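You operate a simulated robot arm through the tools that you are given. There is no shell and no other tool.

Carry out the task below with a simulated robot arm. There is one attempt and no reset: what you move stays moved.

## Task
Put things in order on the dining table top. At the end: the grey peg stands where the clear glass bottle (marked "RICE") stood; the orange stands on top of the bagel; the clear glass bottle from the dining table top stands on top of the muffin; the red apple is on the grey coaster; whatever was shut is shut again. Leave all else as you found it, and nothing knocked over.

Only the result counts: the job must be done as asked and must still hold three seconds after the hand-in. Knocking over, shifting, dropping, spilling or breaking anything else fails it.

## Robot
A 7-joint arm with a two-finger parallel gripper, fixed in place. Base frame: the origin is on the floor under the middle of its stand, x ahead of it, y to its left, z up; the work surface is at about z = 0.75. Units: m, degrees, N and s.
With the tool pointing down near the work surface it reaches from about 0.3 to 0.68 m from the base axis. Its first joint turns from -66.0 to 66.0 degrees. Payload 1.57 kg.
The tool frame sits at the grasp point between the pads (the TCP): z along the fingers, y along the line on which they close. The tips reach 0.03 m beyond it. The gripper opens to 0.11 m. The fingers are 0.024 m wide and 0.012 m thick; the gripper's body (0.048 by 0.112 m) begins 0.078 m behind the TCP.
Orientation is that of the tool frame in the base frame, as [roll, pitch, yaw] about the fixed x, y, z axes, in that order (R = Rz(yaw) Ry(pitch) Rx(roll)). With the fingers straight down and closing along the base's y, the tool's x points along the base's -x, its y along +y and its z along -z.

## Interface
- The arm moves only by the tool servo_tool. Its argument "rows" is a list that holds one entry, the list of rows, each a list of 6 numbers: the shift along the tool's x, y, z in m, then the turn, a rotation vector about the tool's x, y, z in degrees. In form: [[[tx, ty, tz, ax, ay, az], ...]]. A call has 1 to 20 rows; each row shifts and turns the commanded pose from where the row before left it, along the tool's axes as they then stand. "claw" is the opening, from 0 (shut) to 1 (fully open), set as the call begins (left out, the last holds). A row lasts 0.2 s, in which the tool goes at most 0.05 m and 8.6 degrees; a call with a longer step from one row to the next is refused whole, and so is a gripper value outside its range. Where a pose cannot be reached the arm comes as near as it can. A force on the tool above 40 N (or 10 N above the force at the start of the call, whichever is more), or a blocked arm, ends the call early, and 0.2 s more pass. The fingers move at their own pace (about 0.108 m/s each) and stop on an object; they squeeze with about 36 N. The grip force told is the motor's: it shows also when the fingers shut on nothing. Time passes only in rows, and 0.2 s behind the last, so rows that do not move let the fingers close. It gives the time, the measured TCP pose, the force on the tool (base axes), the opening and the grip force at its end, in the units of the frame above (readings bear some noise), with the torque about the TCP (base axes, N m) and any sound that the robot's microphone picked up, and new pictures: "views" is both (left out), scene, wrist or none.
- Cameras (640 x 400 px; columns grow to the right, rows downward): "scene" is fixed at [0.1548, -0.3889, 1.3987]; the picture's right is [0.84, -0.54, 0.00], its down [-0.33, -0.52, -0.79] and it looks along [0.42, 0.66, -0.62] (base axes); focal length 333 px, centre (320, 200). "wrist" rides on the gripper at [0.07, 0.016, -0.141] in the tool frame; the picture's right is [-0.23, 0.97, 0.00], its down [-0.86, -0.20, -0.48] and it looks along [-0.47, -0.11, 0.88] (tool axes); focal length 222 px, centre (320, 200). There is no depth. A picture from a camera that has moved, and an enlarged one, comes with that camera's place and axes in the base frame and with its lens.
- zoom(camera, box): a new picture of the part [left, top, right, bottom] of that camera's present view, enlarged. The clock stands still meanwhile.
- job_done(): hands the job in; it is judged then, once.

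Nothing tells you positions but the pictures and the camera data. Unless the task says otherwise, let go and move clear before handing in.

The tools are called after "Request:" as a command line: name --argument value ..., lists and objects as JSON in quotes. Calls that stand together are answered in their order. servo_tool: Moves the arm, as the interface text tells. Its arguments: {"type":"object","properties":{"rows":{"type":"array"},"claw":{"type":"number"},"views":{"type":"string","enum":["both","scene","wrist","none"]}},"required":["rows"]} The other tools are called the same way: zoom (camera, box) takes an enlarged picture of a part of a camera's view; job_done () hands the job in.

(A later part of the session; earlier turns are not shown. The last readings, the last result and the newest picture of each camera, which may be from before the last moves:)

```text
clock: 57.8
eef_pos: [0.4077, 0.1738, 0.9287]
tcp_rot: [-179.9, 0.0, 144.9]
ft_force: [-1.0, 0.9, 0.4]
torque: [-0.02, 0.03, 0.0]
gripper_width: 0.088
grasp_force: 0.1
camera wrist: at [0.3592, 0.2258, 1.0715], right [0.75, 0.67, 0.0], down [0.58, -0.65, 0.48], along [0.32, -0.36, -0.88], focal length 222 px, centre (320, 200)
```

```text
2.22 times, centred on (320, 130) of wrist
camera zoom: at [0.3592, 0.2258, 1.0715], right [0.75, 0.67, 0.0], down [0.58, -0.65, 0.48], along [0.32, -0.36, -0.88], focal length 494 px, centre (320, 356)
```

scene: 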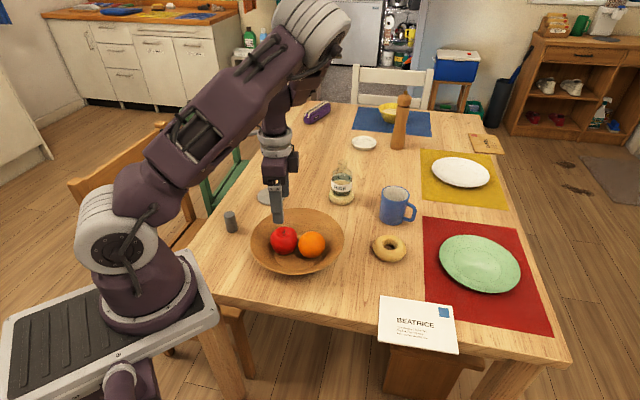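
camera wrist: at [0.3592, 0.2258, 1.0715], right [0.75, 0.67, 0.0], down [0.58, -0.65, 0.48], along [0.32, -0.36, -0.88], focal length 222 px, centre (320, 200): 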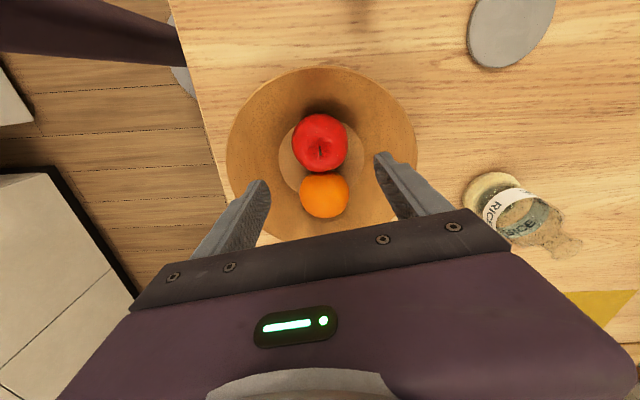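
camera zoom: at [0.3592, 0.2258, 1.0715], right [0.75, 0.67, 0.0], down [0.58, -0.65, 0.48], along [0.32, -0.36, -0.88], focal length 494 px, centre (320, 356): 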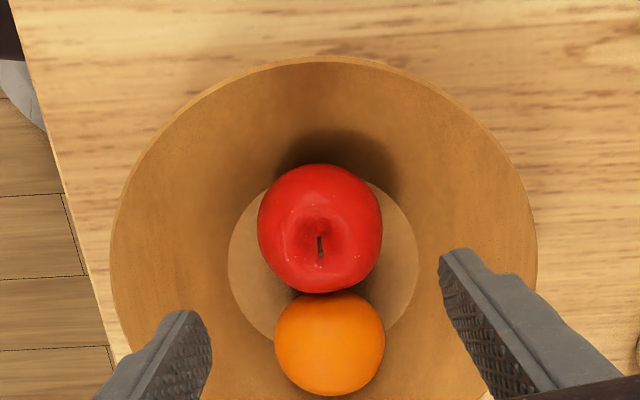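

The apple is centred between the fingers in the picture. I'll lower straight down around it.

Request:
servo_tool --rows '[[[-0.0013, -0.001, 0.025, 0, 0, 0], [0, 0, 0.025, 0, 0, 0], [0, 0, 0.025, 0, 0, 0], [0, 0, 0.02, 0, 0, 0], [0, 0, 0, 0, 0, 0]]]' --claw 0.8

Request:
zoom --camera "wrist" --box '[200, 60, 440, 240]'

Request:
zoom --camera "scene" --box '[230, 170, 370, 290]'

```text
clock: 59.0
eef_pos: [0.4074, 0.171, 0.8334]
tcp_rot: [180.0, 0.0, 145.0]
ft_force: [-0.9, 0.2, 0.4]
torque: [-0.02, -0.03, 0.03]
gripper_width: 0.088
grasp_force: 0.1
camera wrist: at [0.3595, 0.2239, 0.9764], right [0.74, 0.67, 0.0], down [0.59, -0.65, 0.48], along [0.32, -0.36, -0.88], focal length 222 px, centre (320, 200)
```

scene: 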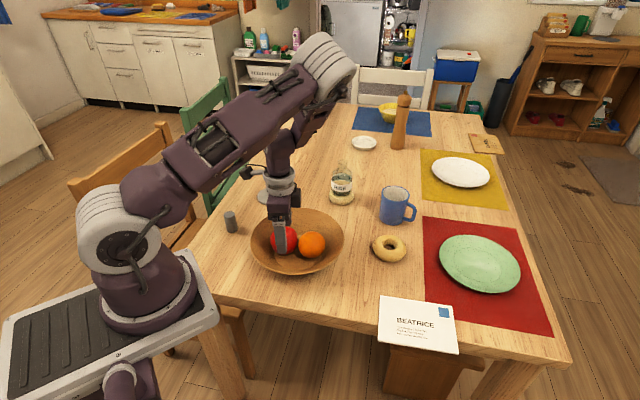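
wrist: 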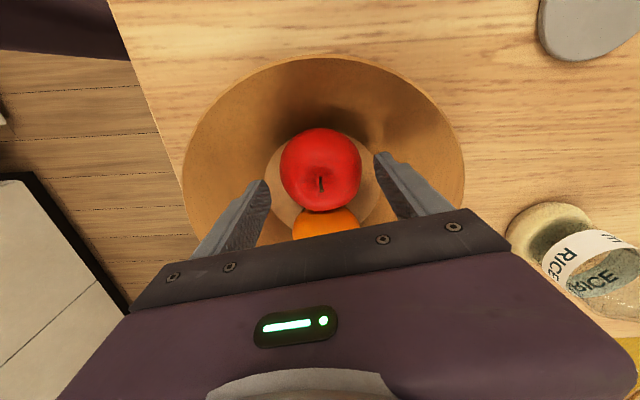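

```text
2.22 times, centred on (320, 150) of wrist
camera zoom: at [0.3595, 0.2239, 0.9764], right [0.74, 0.67, 0.0], down [0.59, -0.65, 0.48], along [0.32, -0.36, -0.88], focal length 494 px, centre (320, 311)
```

zoom: 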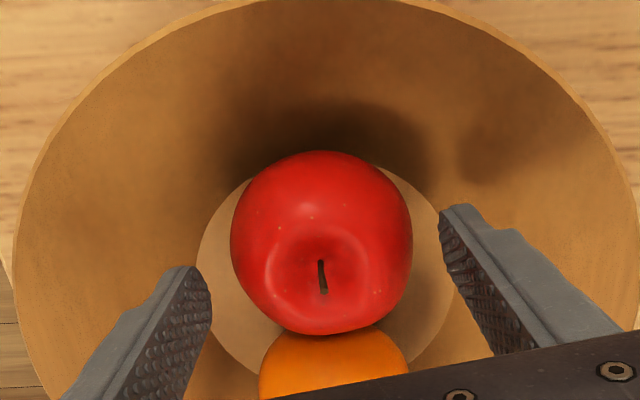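

```text
3.33 times, centred on (300, 230) of scene
camera zoom: at [0.1548, -0.3889, 1.3987], right [0.84, -0.54, 0.0], down [-0.33, -0.52, -0.79], along [0.42, 0.66, -0.62], focal length 1110 px, centre (387, 100)
```

zoom: 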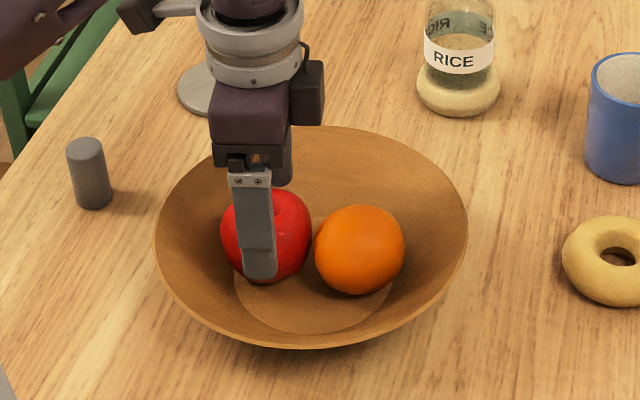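

Request:
servo_tool --rows '[[[0, 0, 0.012, 0, 0, 0], [0, 0, 0.012, 0, 0, 0], [0, 0, 0.012, 0, 0, 0], [0, 0, 0, 0, 0, 0]]]' --claw 0.8

Request:
zoom --camera "wrist" --box '[200, 60, 440, 240]'

Request:
zoom --camera "scene" --box '[230, 170, 370, 290]'

```text
clock: 59.8
eef_pos: [0.4078, 0.1742, 0.8019]
tcp_rot: [179.6, 0.0, 145.0]
ft_force: [-2.1, -3.9, 20.2]
torque: [0.8, -0.33, -0.04]
gripper_width: 0.0847
grasp_force: 0.0
stopped in row 4: the force on the tool passed its limit at 72 N (the readings are from after the stop); the commanded pose is now the measured one
camera wrist: at [0.36, 0.2254, 0.9448], right [0.75, 0.67, 0.01], down [0.58, -0.66, 0.48], along [0.32, -0.35, -0.88], focal length 222 px, centre (320, 200)
```

scene: 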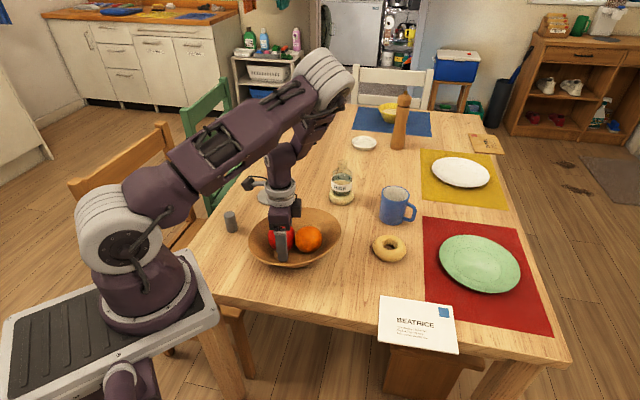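
wrist: 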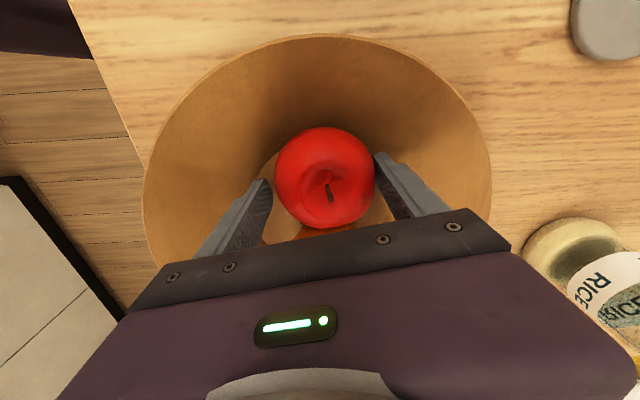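

```text
2.22 times, centred on (320, 150) of wrist
camera zoom: at [0.36, 0.2254, 0.9448], right [0.75, 0.67, 0.01], down [0.58, -0.66, 0.48], along [0.32, -0.35, -0.88], focal length 494 px, centre (320, 311)
```

zoom: 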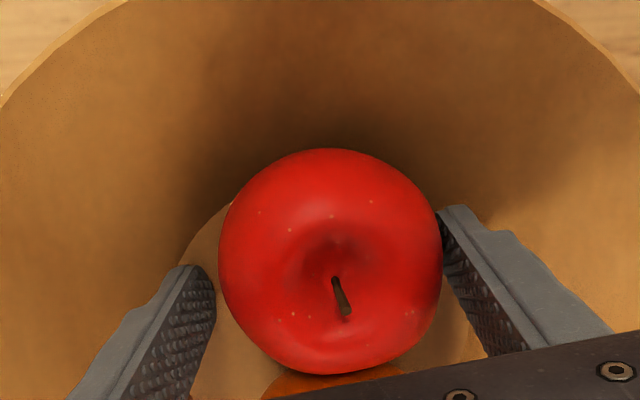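

```text
3.33 times, centred on (300, 230) of scene
camera zoom: at [0.1545, -0.3891, 1.3987], right [0.84, -0.54, 0.0], down [-0.33, -0.52, -0.79], along [0.42, 0.66, -0.62], focal length 1110 px, centre (387, 100)
```

zoom: 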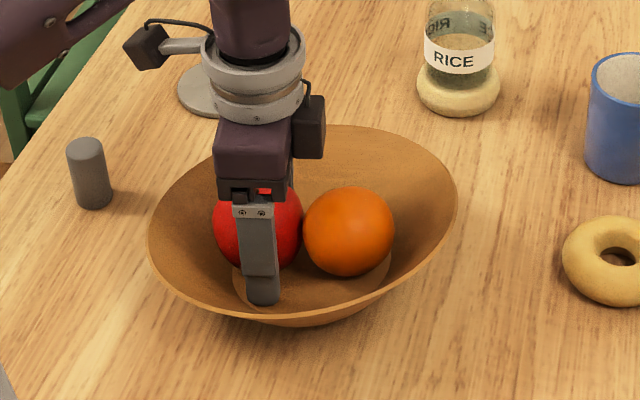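

A fingertip pressed on the bowl wall and the bowl has tipped slightly. I'll raise slowly so it settles back down gently.

Request:
servo_tool --rows '[[[0, 0, -0.002, 0, 0, 0], [0, 0, -0.002, 0, 0, 0], [0, 0, -0.002, 0, 0, 0], [0, 0, -0.002, 0, 0, 0], [0, 0, 0, 0, 0, 0]]]' --claw 0.8

Request:
zoom --camera "scene" --box '[230, 170, 370, 290]'

Request:
zoom --camera "wrist" --box '[120, 0, 520, 260]'

```text
clock: 61.0
eef_pos: [0.4085, 0.1748, 0.8095]
tcp_rot: [179.5, 0.0, 145.0]
ft_force: [-0.7, -0.8, 0.0]
torque: [0.03, -0.03, 0.01]
gripper_width: 0.0881
grasp_force: 0.1
camera wrist: at [0.3601, 0.2255, 0.9522], right [0.74, 0.67, 0.01], down [0.58, -0.66, 0.48], along [0.32, -0.35, -0.88], focal length 222 px, centre (320, 200)
```

scene: 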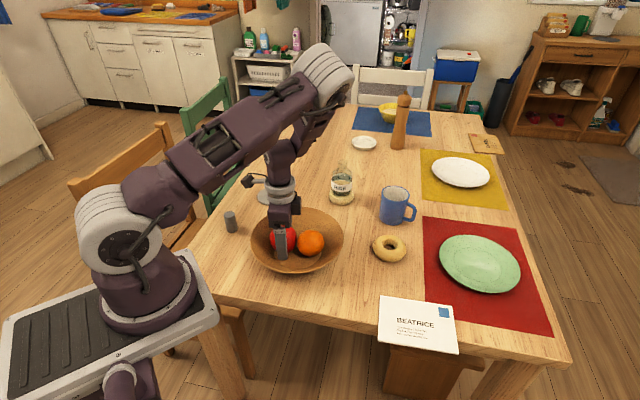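
wrist: 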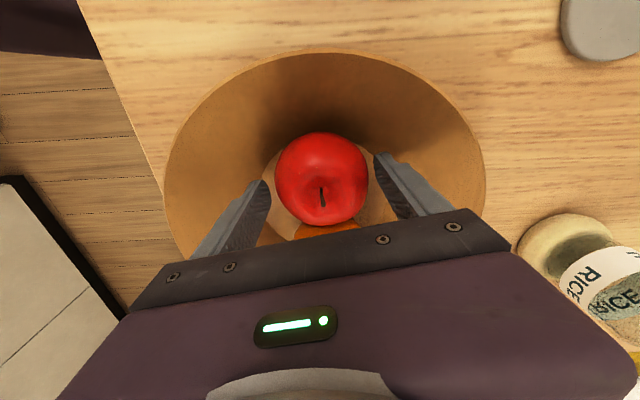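

```text
3.33 times, centred on (300, 230) of scene
camera zoom: at [0.1548, -0.3889, 1.3987], right [0.84, -0.54, 0.0], down [-0.33, -0.52, -0.79], along [0.42, 0.66, -0.62], focal length 1110 px, centre (387, 100)
```

zoom: 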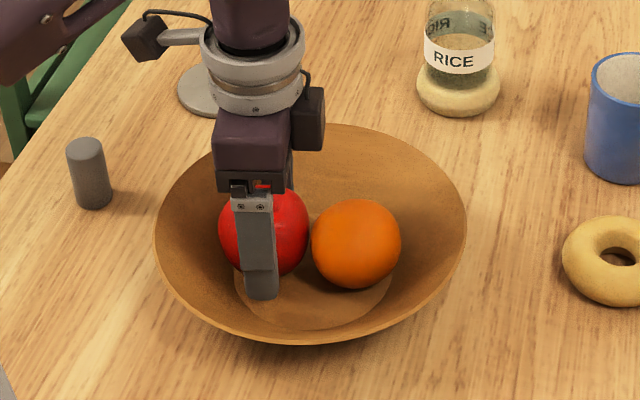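

```text
1.54 times, centred on (320, 130) of wrist
camera zoom: at [0.3601, 0.2255, 0.9522], right [0.74, 0.67, 0.01], down [0.58, -0.66, 0.48], along [0.32, -0.35, -0.88], focal length 342 px, centre (320, 308)
```

zoom: 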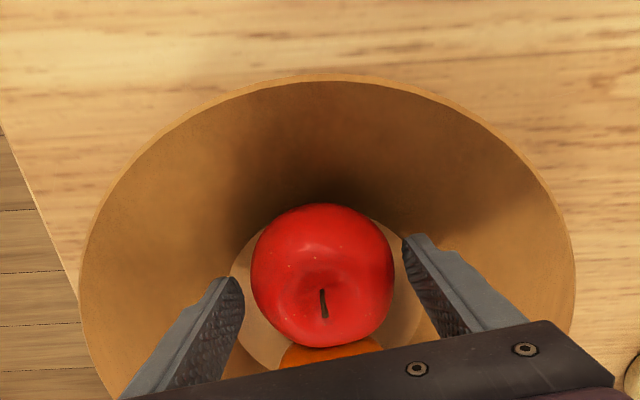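

Request:
servo_tool --rows '[[[0, 0, -0.003, 0, 0, 0], [0, 0, -0.003, 0, 0, 0], [0, 0, -0.003, 0, 0, 0], [0, 0, -0.003, 0, 0, 0], [0, 0, 0, 0, 0, 0]]]' --claw 0.8

Request:
zoom --camera "scene" --box '[230, 170, 370, 290]'

Request:
zoom --camera "wrist" --box '[120, 0, 520, 260]'

```text
clock: 62.2
eef_pos: [0.4076, 0.1732, 0.8222]
tcp_rot: [179.7, 0.0, 145.0]
ft_force: [0.3, -1.1, 0.4]
torque: [-0.05, 0.01, 0.02]
gripper_width: 0.0879
grasp_force: 0.0
camera wrist: at [0.3599, 0.225, 0.9642], right [0.74, 0.67, 0.01], down [0.58, -0.66, 0.48], along [0.32, -0.35, -0.88], focal length 222 px, centre (320, 200)
```

scene: 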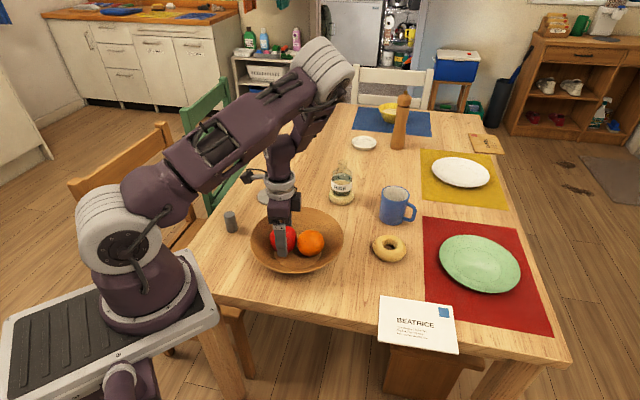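
wrist: 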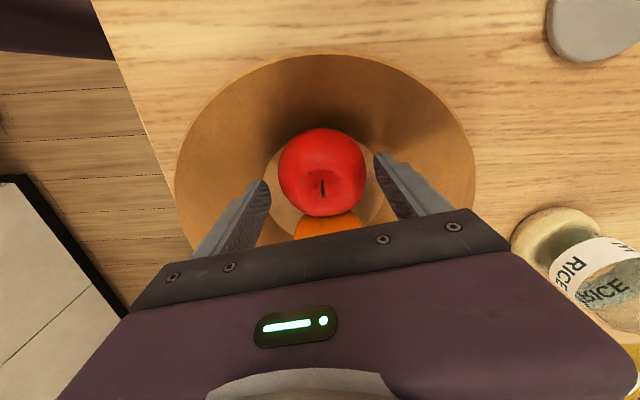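

```text
3.33 times, centred on (300, 230) of scene
camera zoom: at [0.1548, -0.3889, 1.3987], right [0.84, -0.54, 0.0], down [-0.33, -0.52, -0.79], along [0.42, 0.66, -0.62], focal length 1110 px, centre (387, 100)
```

zoom: 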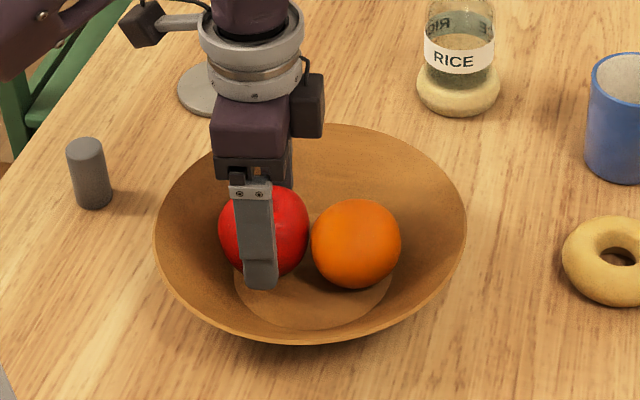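

```text
1.54 times, centred on (320, 130) of wrist
camera zoom: at [0.3599, 0.225, 0.9642], right [0.74, 0.67, 0.01], down [0.58, -0.66, 0.48], along [0.32, -0.35, -0.88], focal length 342 px, centre (320, 308)
```

zoom: 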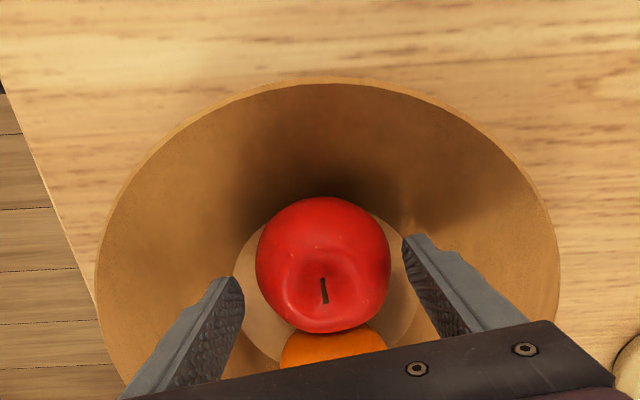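

The bowl settled back, moved by only a few millimetres. It is thicker inside than I thought, so the fruit sits higher, with centres near z = 0.796. I'll grip the apple with the fingertips at about z = 0.783, clear of the wall.

Request:
servo_tool --rows '[[[0.0015, 0, 0.004, 0, 0, 0], [0.0015, 0, 0.004, 0, 0, 0], [0, 0, 0, 0, 0, 0]]]' --claw 0.8 --views "none"

Request:
zoom --camera "wrist" --box '[200, 80, 440, 260]'

```text
clock: 63.0
eef_pos: [0.4056, 0.1753, 0.8121]
tcp_rot: [179.8, 0.0, 145.0]
ft_force: [-0.3, -0.4, -0.2]
torque: [0.02, -0.03, 0.01]
gripper_width: 0.0883
grasp_force: 0.0
```

```text
2.22 times, centred on (320, 170) of wrist
camera zoom: at [0.3574, 0.227, 0.9562], right [0.74, 0.67, 0.01], down [0.58, -0.66, 0.48], along [0.32, -0.35, -0.88], focal length 494 px, centre (320, 267)
```

zoom: 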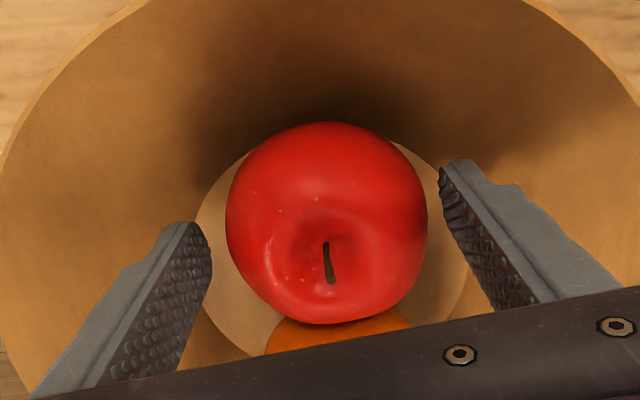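

Request:
servo_tool --rows '[[[0.003, 0.001, 0, 0, 0, 0], [0, 0, 0, 0, 0, 0]]]' --claw 0.8 --views "none"

Request:
servo_tool --rows '[[[0, 0, 0, 0, 0, 0], [0, 0, 0, 0, 0, 0], [0, 0, 0, 0, 0, 0], [0, 0, 0, 0, 0, 0]]]' --claw 0.5

Request:
zoom --camera "wrist" --box '[200, 80, 440, 260]'

Request:
zoom --camera "scene" --box '[230, 170, 370, 290]'

```text
clock: 63.6
eef_pos: [0.4045, 0.1777, 0.8132]
tcp_rot: [179.6, 0.0, 145.0]
ft_force: [0.2, 1.4, 0.9]
torque: [0.0, 0.01, -0.02]
gripper_width: 0.0881
grasp_force: 0.0
```

```text
clock: 64.6
eef_pos: [0.404, 0.1789, 0.8127]
tcp_rot: [179.7, 0.0, 145.0]
ft_force: [0.6, 1.3, 3.0]
torque: [-0.02, 0.03, 0.01]
gripper_width: 0.0678
grasp_force: 36.5
camera wrist: at [0.3556, 0.2297, 0.9561], right [0.74, 0.67, 0.01], down [0.58, -0.66, 0.48], along [0.32, -0.35, -0.88], focal length 222 px, centre (320, 200)
```

scene: 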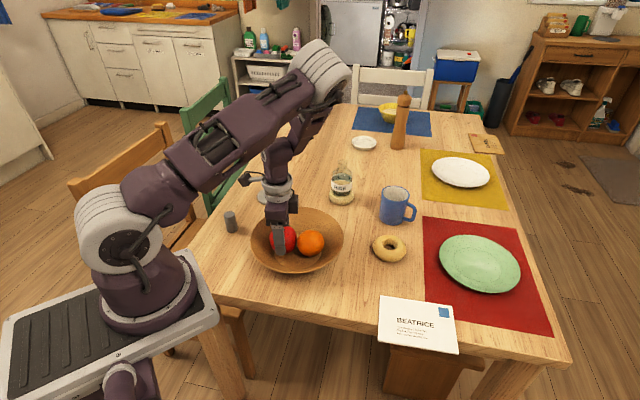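
wrist: 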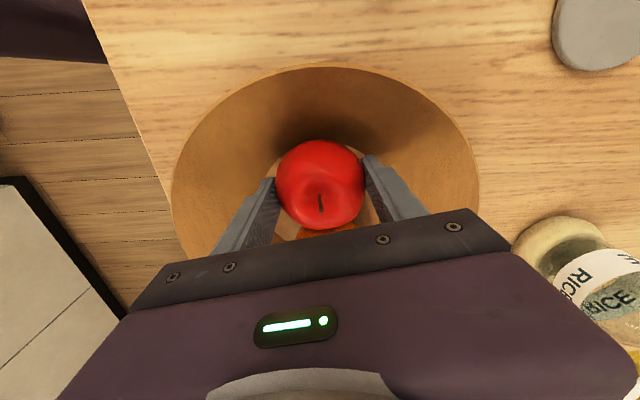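

```text
2.22 times, centred on (320, 170) of wrist
camera zoom: at [0.3556, 0.2297, 0.9561], right [0.74, 0.67, 0.01], down [0.58, -0.66, 0.48], along [0.32, -0.35, -0.88], focal length 494 px, centre (320, 267)
```

zoom: 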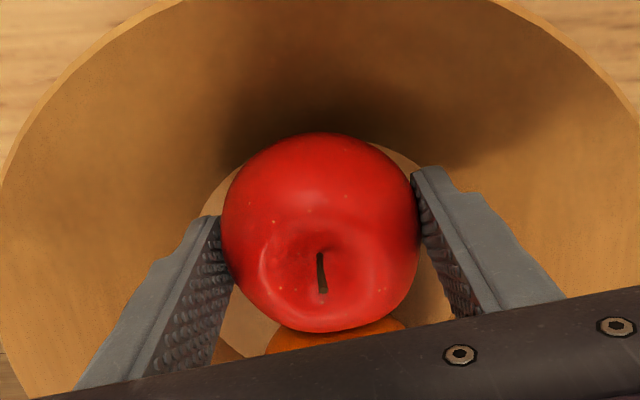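

```text
3.33 times, centred on (300, 230) of scene
camera zoom: at [0.1548, -0.3889, 1.3987], right [0.84, -0.54, 0.0], down [-0.33, -0.52, -0.79], along [0.42, 0.66, -0.62], focal length 1110 px, centre (387, 100)
```

zoom: 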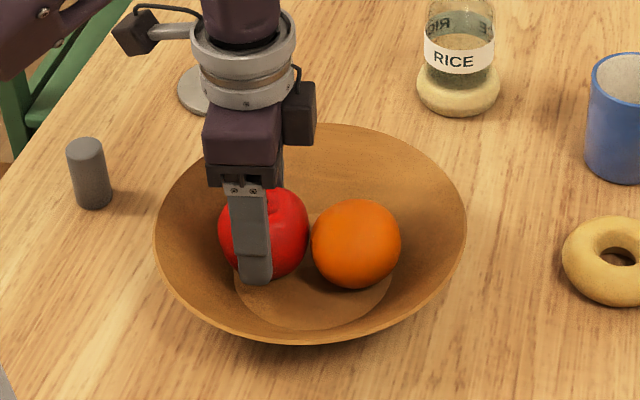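

The apple is gripped at 0.068 m wide. I'll lift it slightly first to check the hold.

Request:
servo_tool --rows '[[[0, 0, -0.004, 0, 0, 0], [0, 0, -0.006, 0, 0, 0], [0, 0, -0.008, 0, 0, 0], [0, 0, -0.008, 0, 0, 0], [0, 0, 0, 0, 0, 0]]]' --claw 0.4

Request:
zoom --camera "scene" --box '[230, 170, 370, 290]'

Request:
zoom --camera "wrist" --box '[200, 80, 440, 260]'

```text
clock: 65.8
eef_pos: [0.4038, 0.1788, 0.8381]
tcp_rot: [179.7, 0.0, 144.9]
ft_force: [0.0, 0.7, -1.9]
torque: [0.01, 0.02, 0.02]
gripper_width: 0.0675
grasp_force: 35.9
camera wrist: at [0.3557, 0.2297, 0.9821], right [0.74, 0.67, 0.01], down [0.58, -0.66, 0.48], along [0.32, -0.35, -0.88], focal length 222 px, centre (320, 200)
```

scene: 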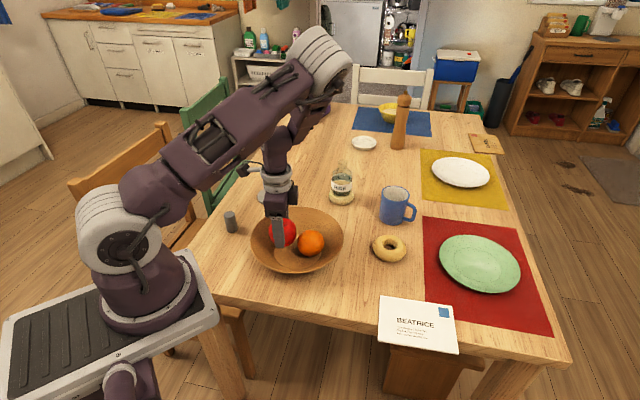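
wrist: 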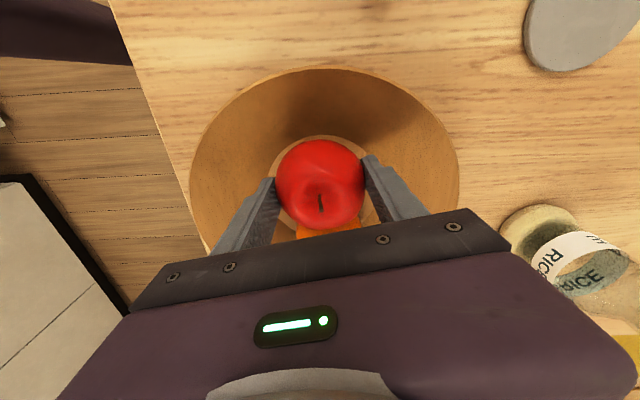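

```text
3.33 times, centred on (300, 230) of scene
camera zoom: at [0.1548, -0.3889, 1.3987], right [0.84, -0.54, 0.0], down [-0.33, -0.52, -0.79], along [0.42, 0.66, -0.62], focal length 1110 px, centre (387, 100)
```

zoom: 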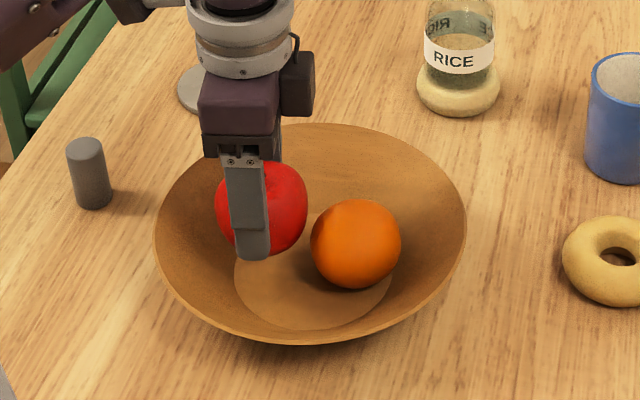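

```text
2.22 times, centred on (320, 170) of wrist
camera zoom: at [0.3557, 0.2297, 0.9821], right [0.74, 0.67, 0.01], down [0.58, -0.66, 0.48], along [0.32, -0.35, -0.88], focal length 494 px, centre (320, 267)
```

zoom: 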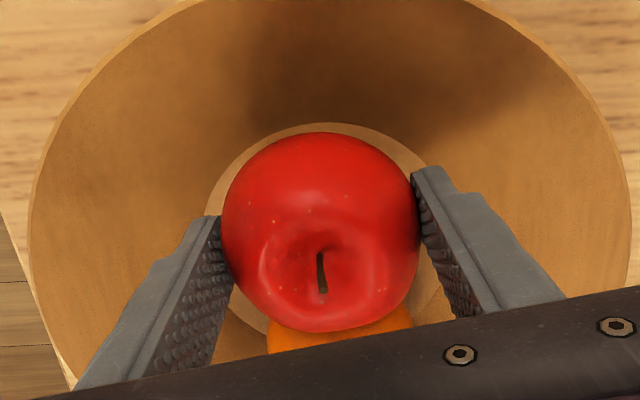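

The apple lifts with the gripper. I'll raise it clear of the bowl, turn the yaw back, and carry it to above the coaster.

Request:
servo_tool --rows '[[[0, 0, -0.01, 0, 0, 0], [0, 0, -0.02, 0, 0, 0], [0, 0, -0.025, 0, 0, 0], [0, 0, -0.025, 0, 0, 0], [0, 0, -0.01, 0, 0, 0], [0, 0, 0, 0, 0, -5], [0, 0, 0, 0, 0, -5], [0, 0, 0, 0, 0, -5], [0, 0, 0, 0, 0, -5], [0, 0, 0, 0, 0, -5], [0, 0, 0, 0, 0, -5], [0, 0, 0, 0, 0, -5], [-0.005, 0.0129, 0, 0, 0, 0], [-0.0099, 0.031, 0, 0, 0, 0], [-0.0099, 0.031, 0, 0, 0, 0], [-0.0099, 0.031, 0, 0, 0, 0], [-0.0099, 0.031, 0, 0, 0, 0], [0, 0, 0, 0, 0, 0]]]' --claw 0.4

Request:
zoom --camera "wrist" --box '[200, 20, 480, 230]'

```text
clock: 69.6
eef_pos: [0.4473, 0.3146, 0.93]
tcp_rot: [179.8, 0.2, 179.9]
ft_force: [-0.5, 0.4, -1.9]
torque: [-0.03, -0.01, -0.01]
gripper_width: 0.0674
grasp_force: 35.9
camera wrist: at [0.377, 0.3293, 1.0728], right [0.23, 0.97, 0.0], down [0.85, -0.2, 0.48], along [0.47, -0.1, -0.88], focal length 222 px, centre (320, 200)
```

scene: 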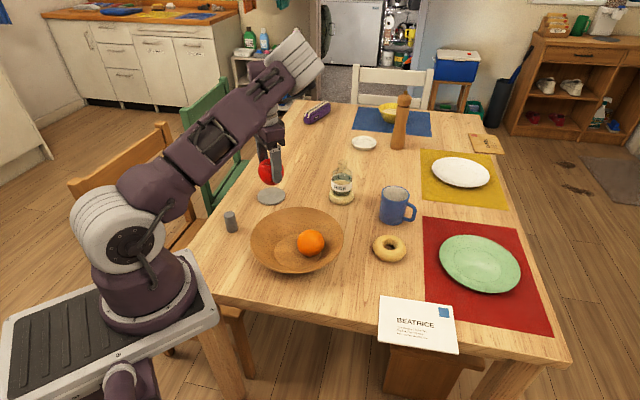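
wrist: 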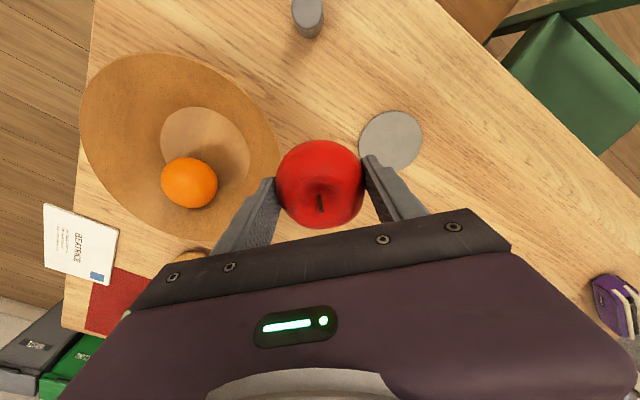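

```text
1.90 times, centred on (340, 125) of wrist
camera zoom: at [0.377, 0.3293, 1.0728], right [0.23, 0.97, 0.0], down [0.85, -0.2, 0.48], along [0.47, -0.1, -0.88], focal length 423 px, centre (282, 343)
```

zoom: 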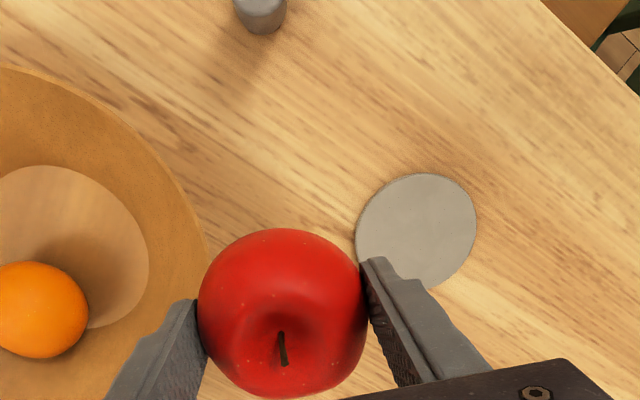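

Request:
servo_tool --rows '[[[-0.0071, 0.02435, 0, 0, 0, 0], [-0.0071, 0.02435, 0, 0, 0, 0], [-0.0071, 0.02435, 0, 0, 0, 0], [-0.0071, 0.02435, 0, 0, 0, 0], [0, 0, 0.02, 0, 0, 0], [0, 0, 0.025, 0, 0, 0], [0, 0, 0.025, 0, 0, 0], [0, 0, 0.025, 0, 0, 0], [0, 0, 0, 0, 0, 0]]]' --claw 0.4

Request:
zoom --camera "wrist" --box '[200, 60, 440, 240]'

Request:
zoom --camera "scene" --box '[220, 140, 320, 230]'

```text
clock: 71.6
eef_pos: [0.4777, 0.412, 0.8348]
tcp_rot: [179.8, 0.3, 180.0]
ft_force: [0.2, -0.2, -1.7]
torque: [0.02, 0.0, 0.0]
gripper_width: 0.0676
grasp_force: 35.9
camera wrist: at [0.4068, 0.4266, 0.9779], right [0.23, 0.97, 0.01], down [0.85, -0.2, 0.48], along [0.47, -0.1, -0.88], focal length 222 px, centre (320, 200)
```

scene: 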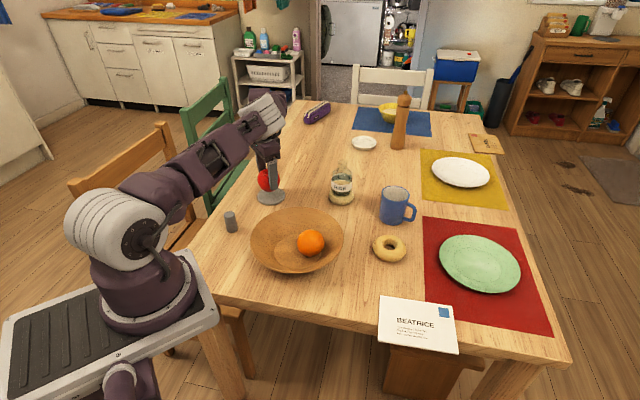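
wrist: 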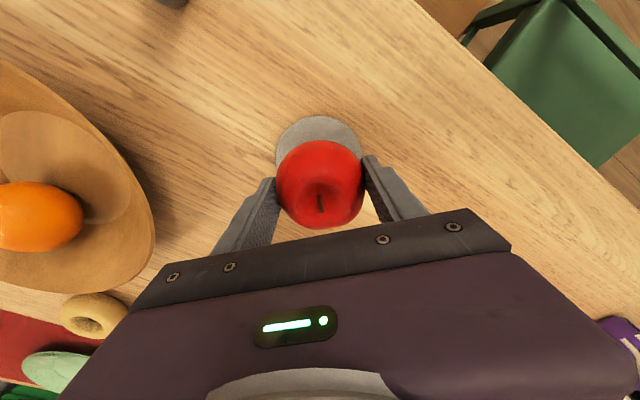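

```text
2.22 times, centred on (320, 150) of wrist
camera zoom: at [0.4068, 0.4266, 0.9779], right [0.23, 0.97, 0.01], down [0.85, -0.2, 0.48], along [0.47, -0.1, -0.88], focal length 494 px, centre (320, 311)
```

zoom: 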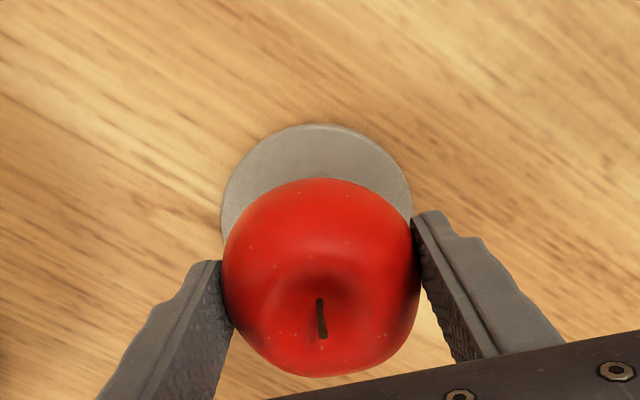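

```text
4.44 times, centred on (270, 185) of scene
camera zoom: at [0.1548, -0.3889, 1.3987], right [0.84, -0.54, 0.0], down [-0.33, -0.52, -0.79], along [0.42, 0.66, -0.62], focal length 1480 px, centre (542, 267)
```

zoom: 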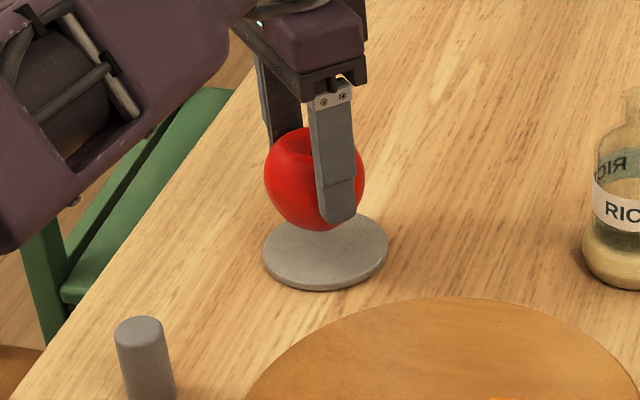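

The apple is above the coaster's centre within about 3 mm. I'll lower most of the way, then creep down until it touches.

Request:
servo_tool --rows '[[[0.001, 0, 0.008, 0, 0, 0], [0.001, 0, 0.008, 0, 0, 0], [0, 0, 0.003, 0, 0, 0], [0, 0, 0, 0, 0, 0]]]' --claw 0.4 --views "none"

Request:
zoom --camera "scene" --box '[220, 140, 320, 230]'

```text
clock: 72.6
eef_pos: [0.4744, 0.4131, 0.8158]
tcp_rot: [179.7, 0.2, -180.0]
ft_force: [0.1, 0.0, -2.2]
torque: [-0.01, 0.05, 0.02]
gripper_width: 0.0673
grasp_force: 35.6
```

```text
4.44 times, centred on (270, 185) of scene
camera zoom: at [0.1548, -0.3889, 1.3987], right [0.84, -0.54, 0.0], down [-0.33, -0.52, -0.79], along [0.42, 0.66, -0.62], focal length 1480 px, centre (542, 267)
```

zoom: 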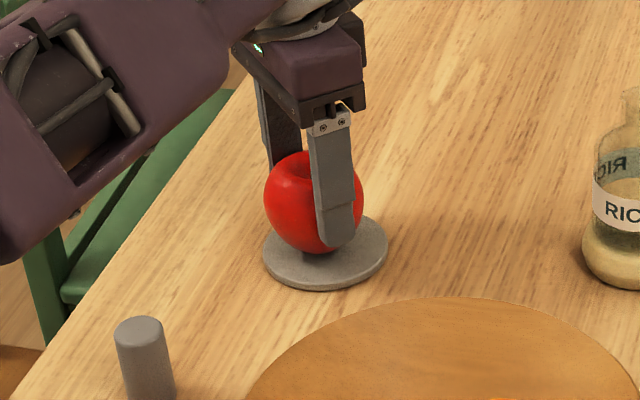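

Request:
servo_tool --rows '[[[-0.002, -0.001, 0.002, 0, 0, 0], [-0.002, -0.001, 0.001, 0, 0, 0], [0, 0, 0, 0, 0, 0]]]' --claw 0.4 --views "none"

Request:
servo_tool --rows '[[[0, 0, 0.0015, 0, 0, 0], [0, 0, 0.001, 0, 0, 0], [0, 0, 0, 0, 0, 0]]]' --claw 0.4 --views "none"

```text
clock: 73.4
eef_pos: [0.4788, 0.4098, 0.8133]
tcp_rot: [179.7, 0.2, -180.0]
ft_force: [0.2, 0.4, -1.2]
torque: [-0.03, -0.02, 0.0]
gripper_width: 0.0673
grasp_force: 35.9
```

```text
clock: 74.2
eef_pos: [0.4781, 0.4115, 0.8108]
tcp_rot: [179.8, 0.2, 180.0]
ft_force: [-0.9, -0.3, 2.1]
torque: [-0.08, 0.08, -0.02]
gripper_width: 0.0672
grasp_force: 36.0
```

The apple has touched down lightly, with about 4 N. I'll release it.

Request:
servo_tool --rows '[[[0, 0, 0, 0, 0, 0], [0, 0, 0, 0, 0, 0], [0, 0, 0, 0, 0, 0]]]' --claw 0.75

Request:
zoom --camera "scene" --box '[220, 140, 320, 230]'

Request:
zoom --camera "wrist" --box '[200, 80, 440, 260]'

```text
clock: 75.0
eef_pos: [0.48, 0.4115, 0.811]
tcp_rot: [179.8, 0.2, 179.9]
ft_force: [-0.3, 0.1, -0.8]
torque: [0.02, 0.0, 0.0]
gripper_width: 0.0823
grasp_force: 0.0
camera wrist: at [0.4086, 0.4251, 0.9537], right [0.23, 0.97, 0.01], down [0.85, -0.2, 0.48], along [0.47, -0.1, -0.88], focal length 222 px, centre (320, 200)
```

scene: 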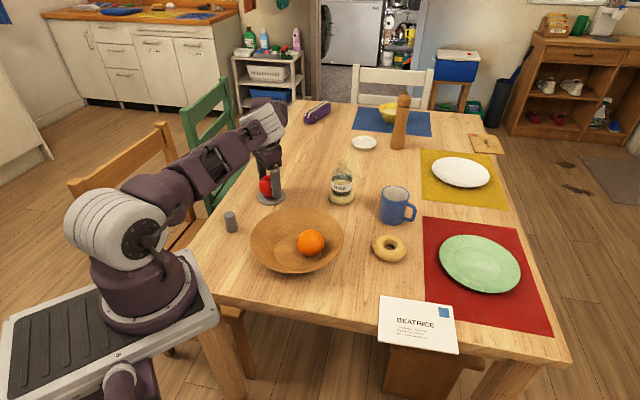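
wrist: 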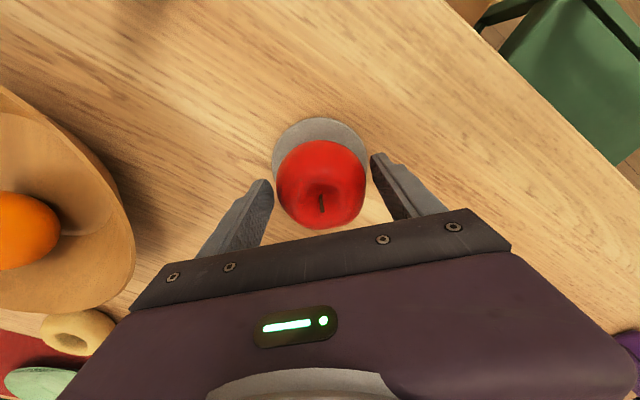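

```text
4.44 times, centred on (270, 185) of scene
camera zoom: at [0.1548, -0.3889, 1.3987], right [0.84, -0.54, 0.0], down [-0.33, -0.52, -0.79], along [0.42, 0.66, -0.62], focal length 1480 px, centre (542, 267)
```

zoom: 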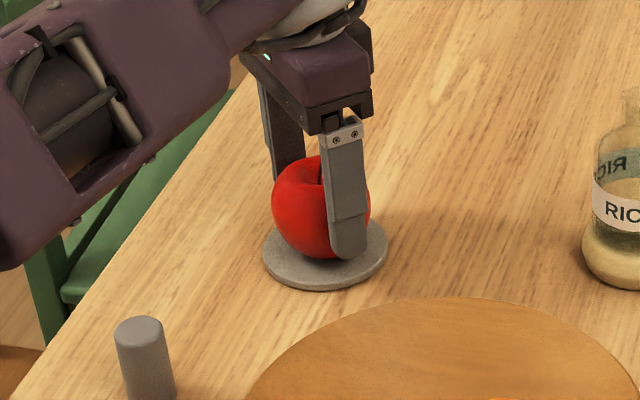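

```text
2.22 times, centred on (320, 170) of wrist
camera zoom: at [0.4086, 0.4251, 0.9537], right [0.23, 0.97, 0.01], down [0.85, -0.2, 0.48], along [0.47, -0.1, -0.88], focal length 494 px, centre (320, 267)
```

zoom: 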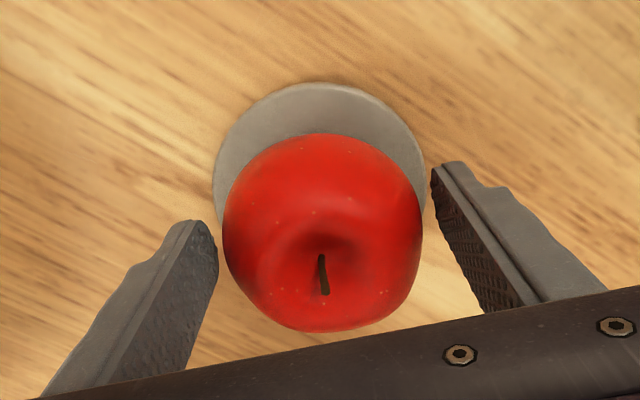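

Request:
servo_tool --rows '[[[0, 0, 0, 0, 0, 0], [0, 0, -0.01, 0, 0, 0], [0, 0, -0.02, 0, 0, 0], [0, 0, -0.03, 0, 0, 0], [0, 0, -0.03, 0, 0, 0], [0, 0, -0.03, 0, 0, 0], [0, 0, 0, 0, 0, 0]]]' --claw 0.85

Request:
zoom --camera "scene" --box '[200, 150, 360, 290]'

Request:
zoom --camera "wrist" --box '[0, 40, 440, 300]'

```text
clock: 76.6
eef_pos: [0.4783, 0.4104, 0.9321]
tcp_rot: [179.6, 0.1, -180.0]
ft_force: [0.6, -0.8, 0.0]
torque: [-0.01, -0.02, 0.01]
gripper_width: 0.0932
grasp_force: 0.0
camera wrist: at [0.4083, 0.4243, 1.0747], right [0.23, 0.97, 0.01], down [0.85, -0.2, 0.48], along [0.47, -0.1, -0.88], focal length 222 px, centre (320, 200)
```

scene: 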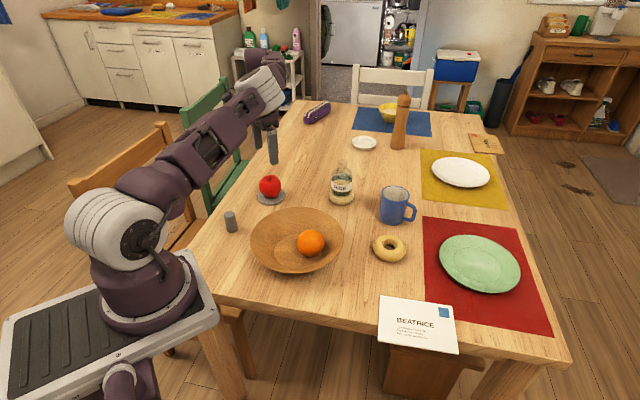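
wrist: 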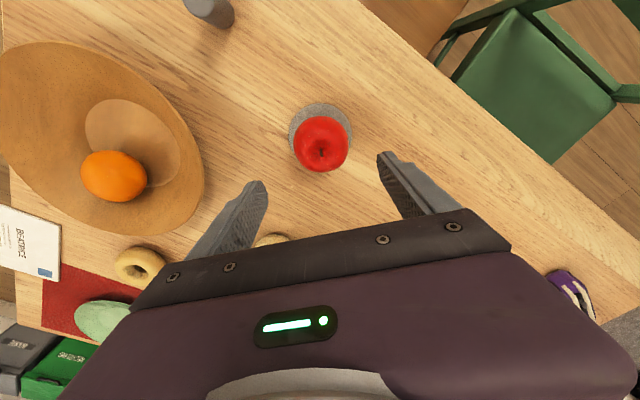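

```text
2.86 times, centred on (280, 220) of scene
camera zoom: at [0.1548, -0.3889, 1.3987], right [0.84, -0.54, 0.0], down [-0.33, -0.52, -0.79], along [0.42, 0.66, -0.62], focal length 952 px, centre (434, 143)
```

zoom: 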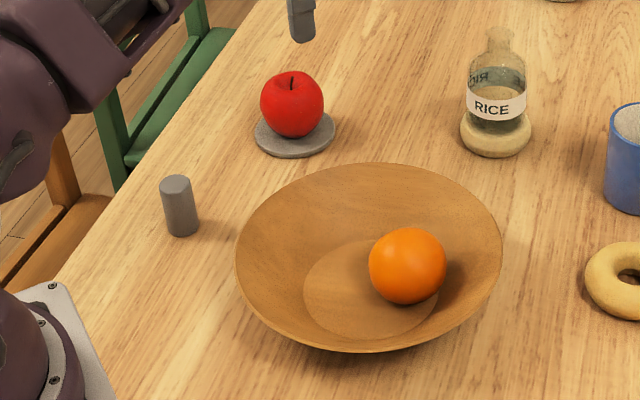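

```text
1.45 times, centred on (220, 170) of wrist
camera zoom: at [0.4083, 0.4243, 1.0747], right [0.23, 0.97, 0.01], down [0.85, -0.2, 0.48], along [0.47, -0.1, -0.88], focal length 323 px, centre (466, 244)
```

zoom: 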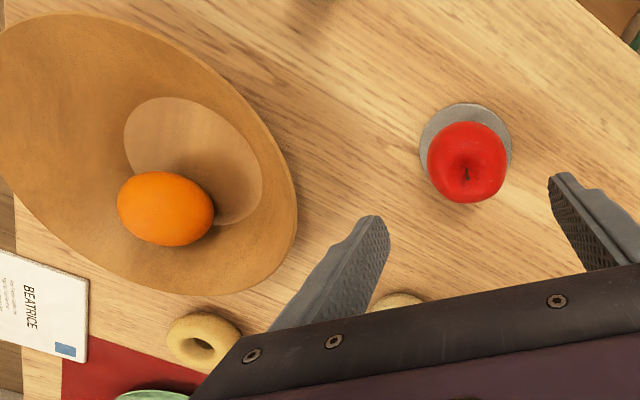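

The apple stays on the coaster. The bowl has moved only about 3–4 mm overall. Now the orange: I'll go above it with the fingers set to close tangentially to the bowl.

Request:
servo_tool --rows '[[[0.00276, -0.0412, 0, 0.3, 0, 0], [0.00276, -0.0412, 0, 0, 0, 0], [0.00276, -0.0412, 0, 0, 0, 0], [0.00276, -0.0412, 0, 0, 0, 0], [0.00276, -0.0412, 0, 0, 0, 0], [0.00276, -0.0412, 0, 0, 0, 0], [0.00276, -0.0412, 0, 0, 0, 0], [0, 0, 0, 0, 0, 7.17], [0, 0, 0, 0, 0, 7.17], [0, 0, 0, 0, 0, 7.17], [0, 0, 0, 0, 0, 7.17], [0, 0, 0, 0, 0, 7.17], [0, 0, 0, 0, 0, 7.17], [0, 0, 0, 0, 0, 0]]]' --claw 0.72

Request:
zoom --camera "wrist" --box '[200, 40, 440, 220]'

```text
clock: 79.6
eef_pos: [0.4586, 0.1219, 0.9308]
tcp_rot: [179.9, 0.2, 137.0]
ft_force: [0.9, -0.7, -0.2]
torque: [0.0, -0.02, 0.0]
gripper_width: 0.0793
grasp_force: 0.0
camera wrist: at [0.4186, 0.1801, 1.0737], right [0.83, 0.56, 0.0], down [0.49, -0.73, 0.48], along [0.27, -0.4, -0.88], focal length 222 px, centre (320, 200)
```

scene: 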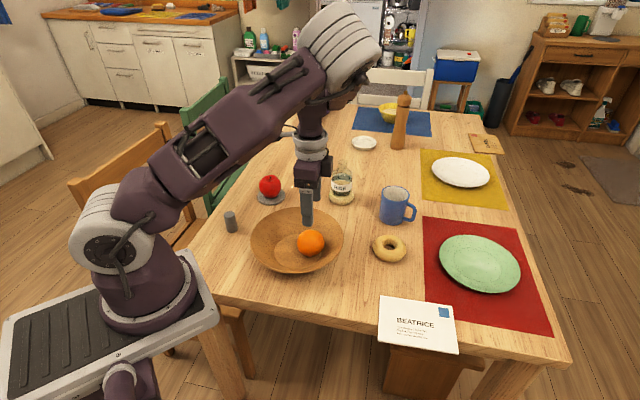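
wrist: 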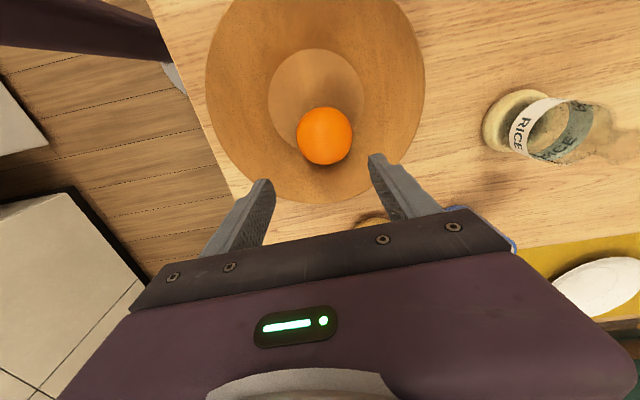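

```text
2.22 times, centred on (320, 130) of wrist
camera zoom: at [0.4186, 0.1801, 1.0737], right [0.83, 0.56, 0.0], down [0.49, -0.73, 0.48], along [0.27, -0.4, -0.88], focal length 494 px, centre (320, 356)
```

zoom: 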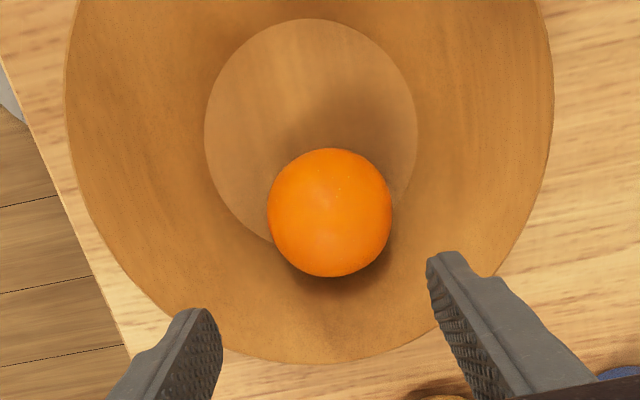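

Request:
servo_tool --rows '[[[0.0044, 0.0029, 0, 0, 0, 0], [0.0043, 0.0029, 0.01, 0, 0, 0], [0, 0, 0.025, 0, 0, 0], [0, 0, 0.025, 0, 0, 0], [0, 0, 0.02, 0, 0, 0], [0, 0, 0, 0, 0, 0]]]' --claw 0.72

Request:
zoom --camera "wrist" --box '[200, 60, 440, 240]'

Request:
zoom --camera "scene" --box '[230, 170, 370, 290]'

```text
clock: 81.0
eef_pos: [0.4567, 0.1323, 0.8513]
tcp_rot: [179.8, 0.2, 137.0]
ft_force: [-0.3, -0.1, 0.8]
torque: [0.01, 0.0, 0.01]
gripper_width: 0.0793
grasp_force: 0.1
camera wrist: at [0.4163, 0.1904, 0.9937], right [0.83, 0.56, 0.0], down [0.49, -0.73, 0.48], along [0.27, -0.4, -0.88], focal length 222 px, centre (320, 200)
```

scene: 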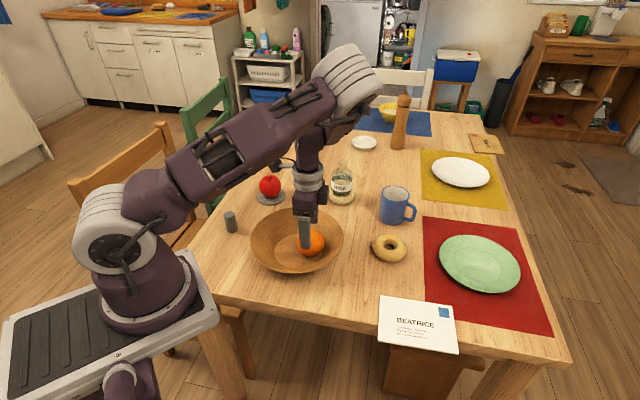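
wrist: 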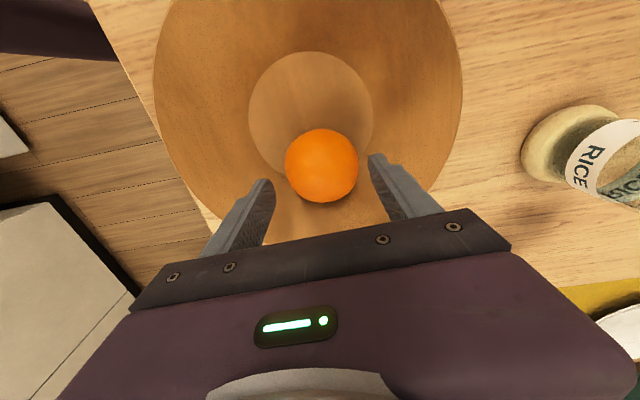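

```text
2.22 times, centred on (320, 150) of wrist
camera zoom: at [0.4163, 0.1904, 0.9937], right [0.83, 0.56, 0.0], down [0.49, -0.73, 0.48], along [0.27, -0.4, -0.88], focal length 494 px, centre (320, 311)
```

zoom: 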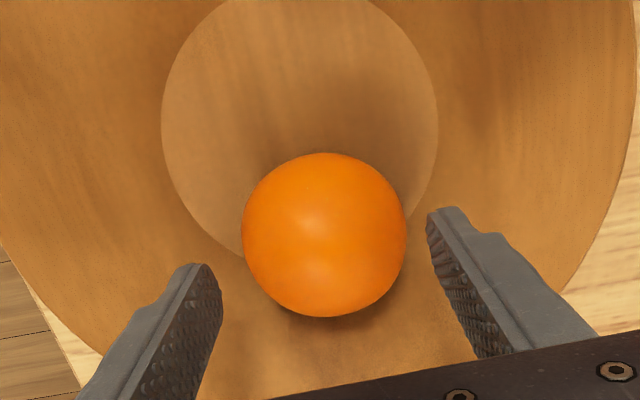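

```text
3.33 times, centred on (300, 230) of scene
camera zoom: at [0.1548, -0.3889, 1.3987], right [0.84, -0.54, 0.0], down [-0.33, -0.52, -0.79], along [0.42, 0.66, -0.62], focal length 1110 px, centre (387, 100)
```

zoom: 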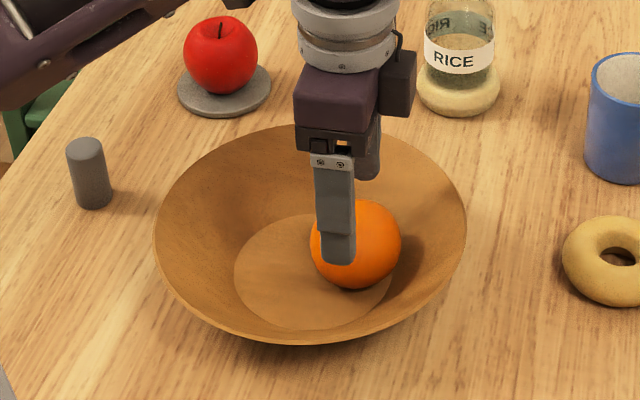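

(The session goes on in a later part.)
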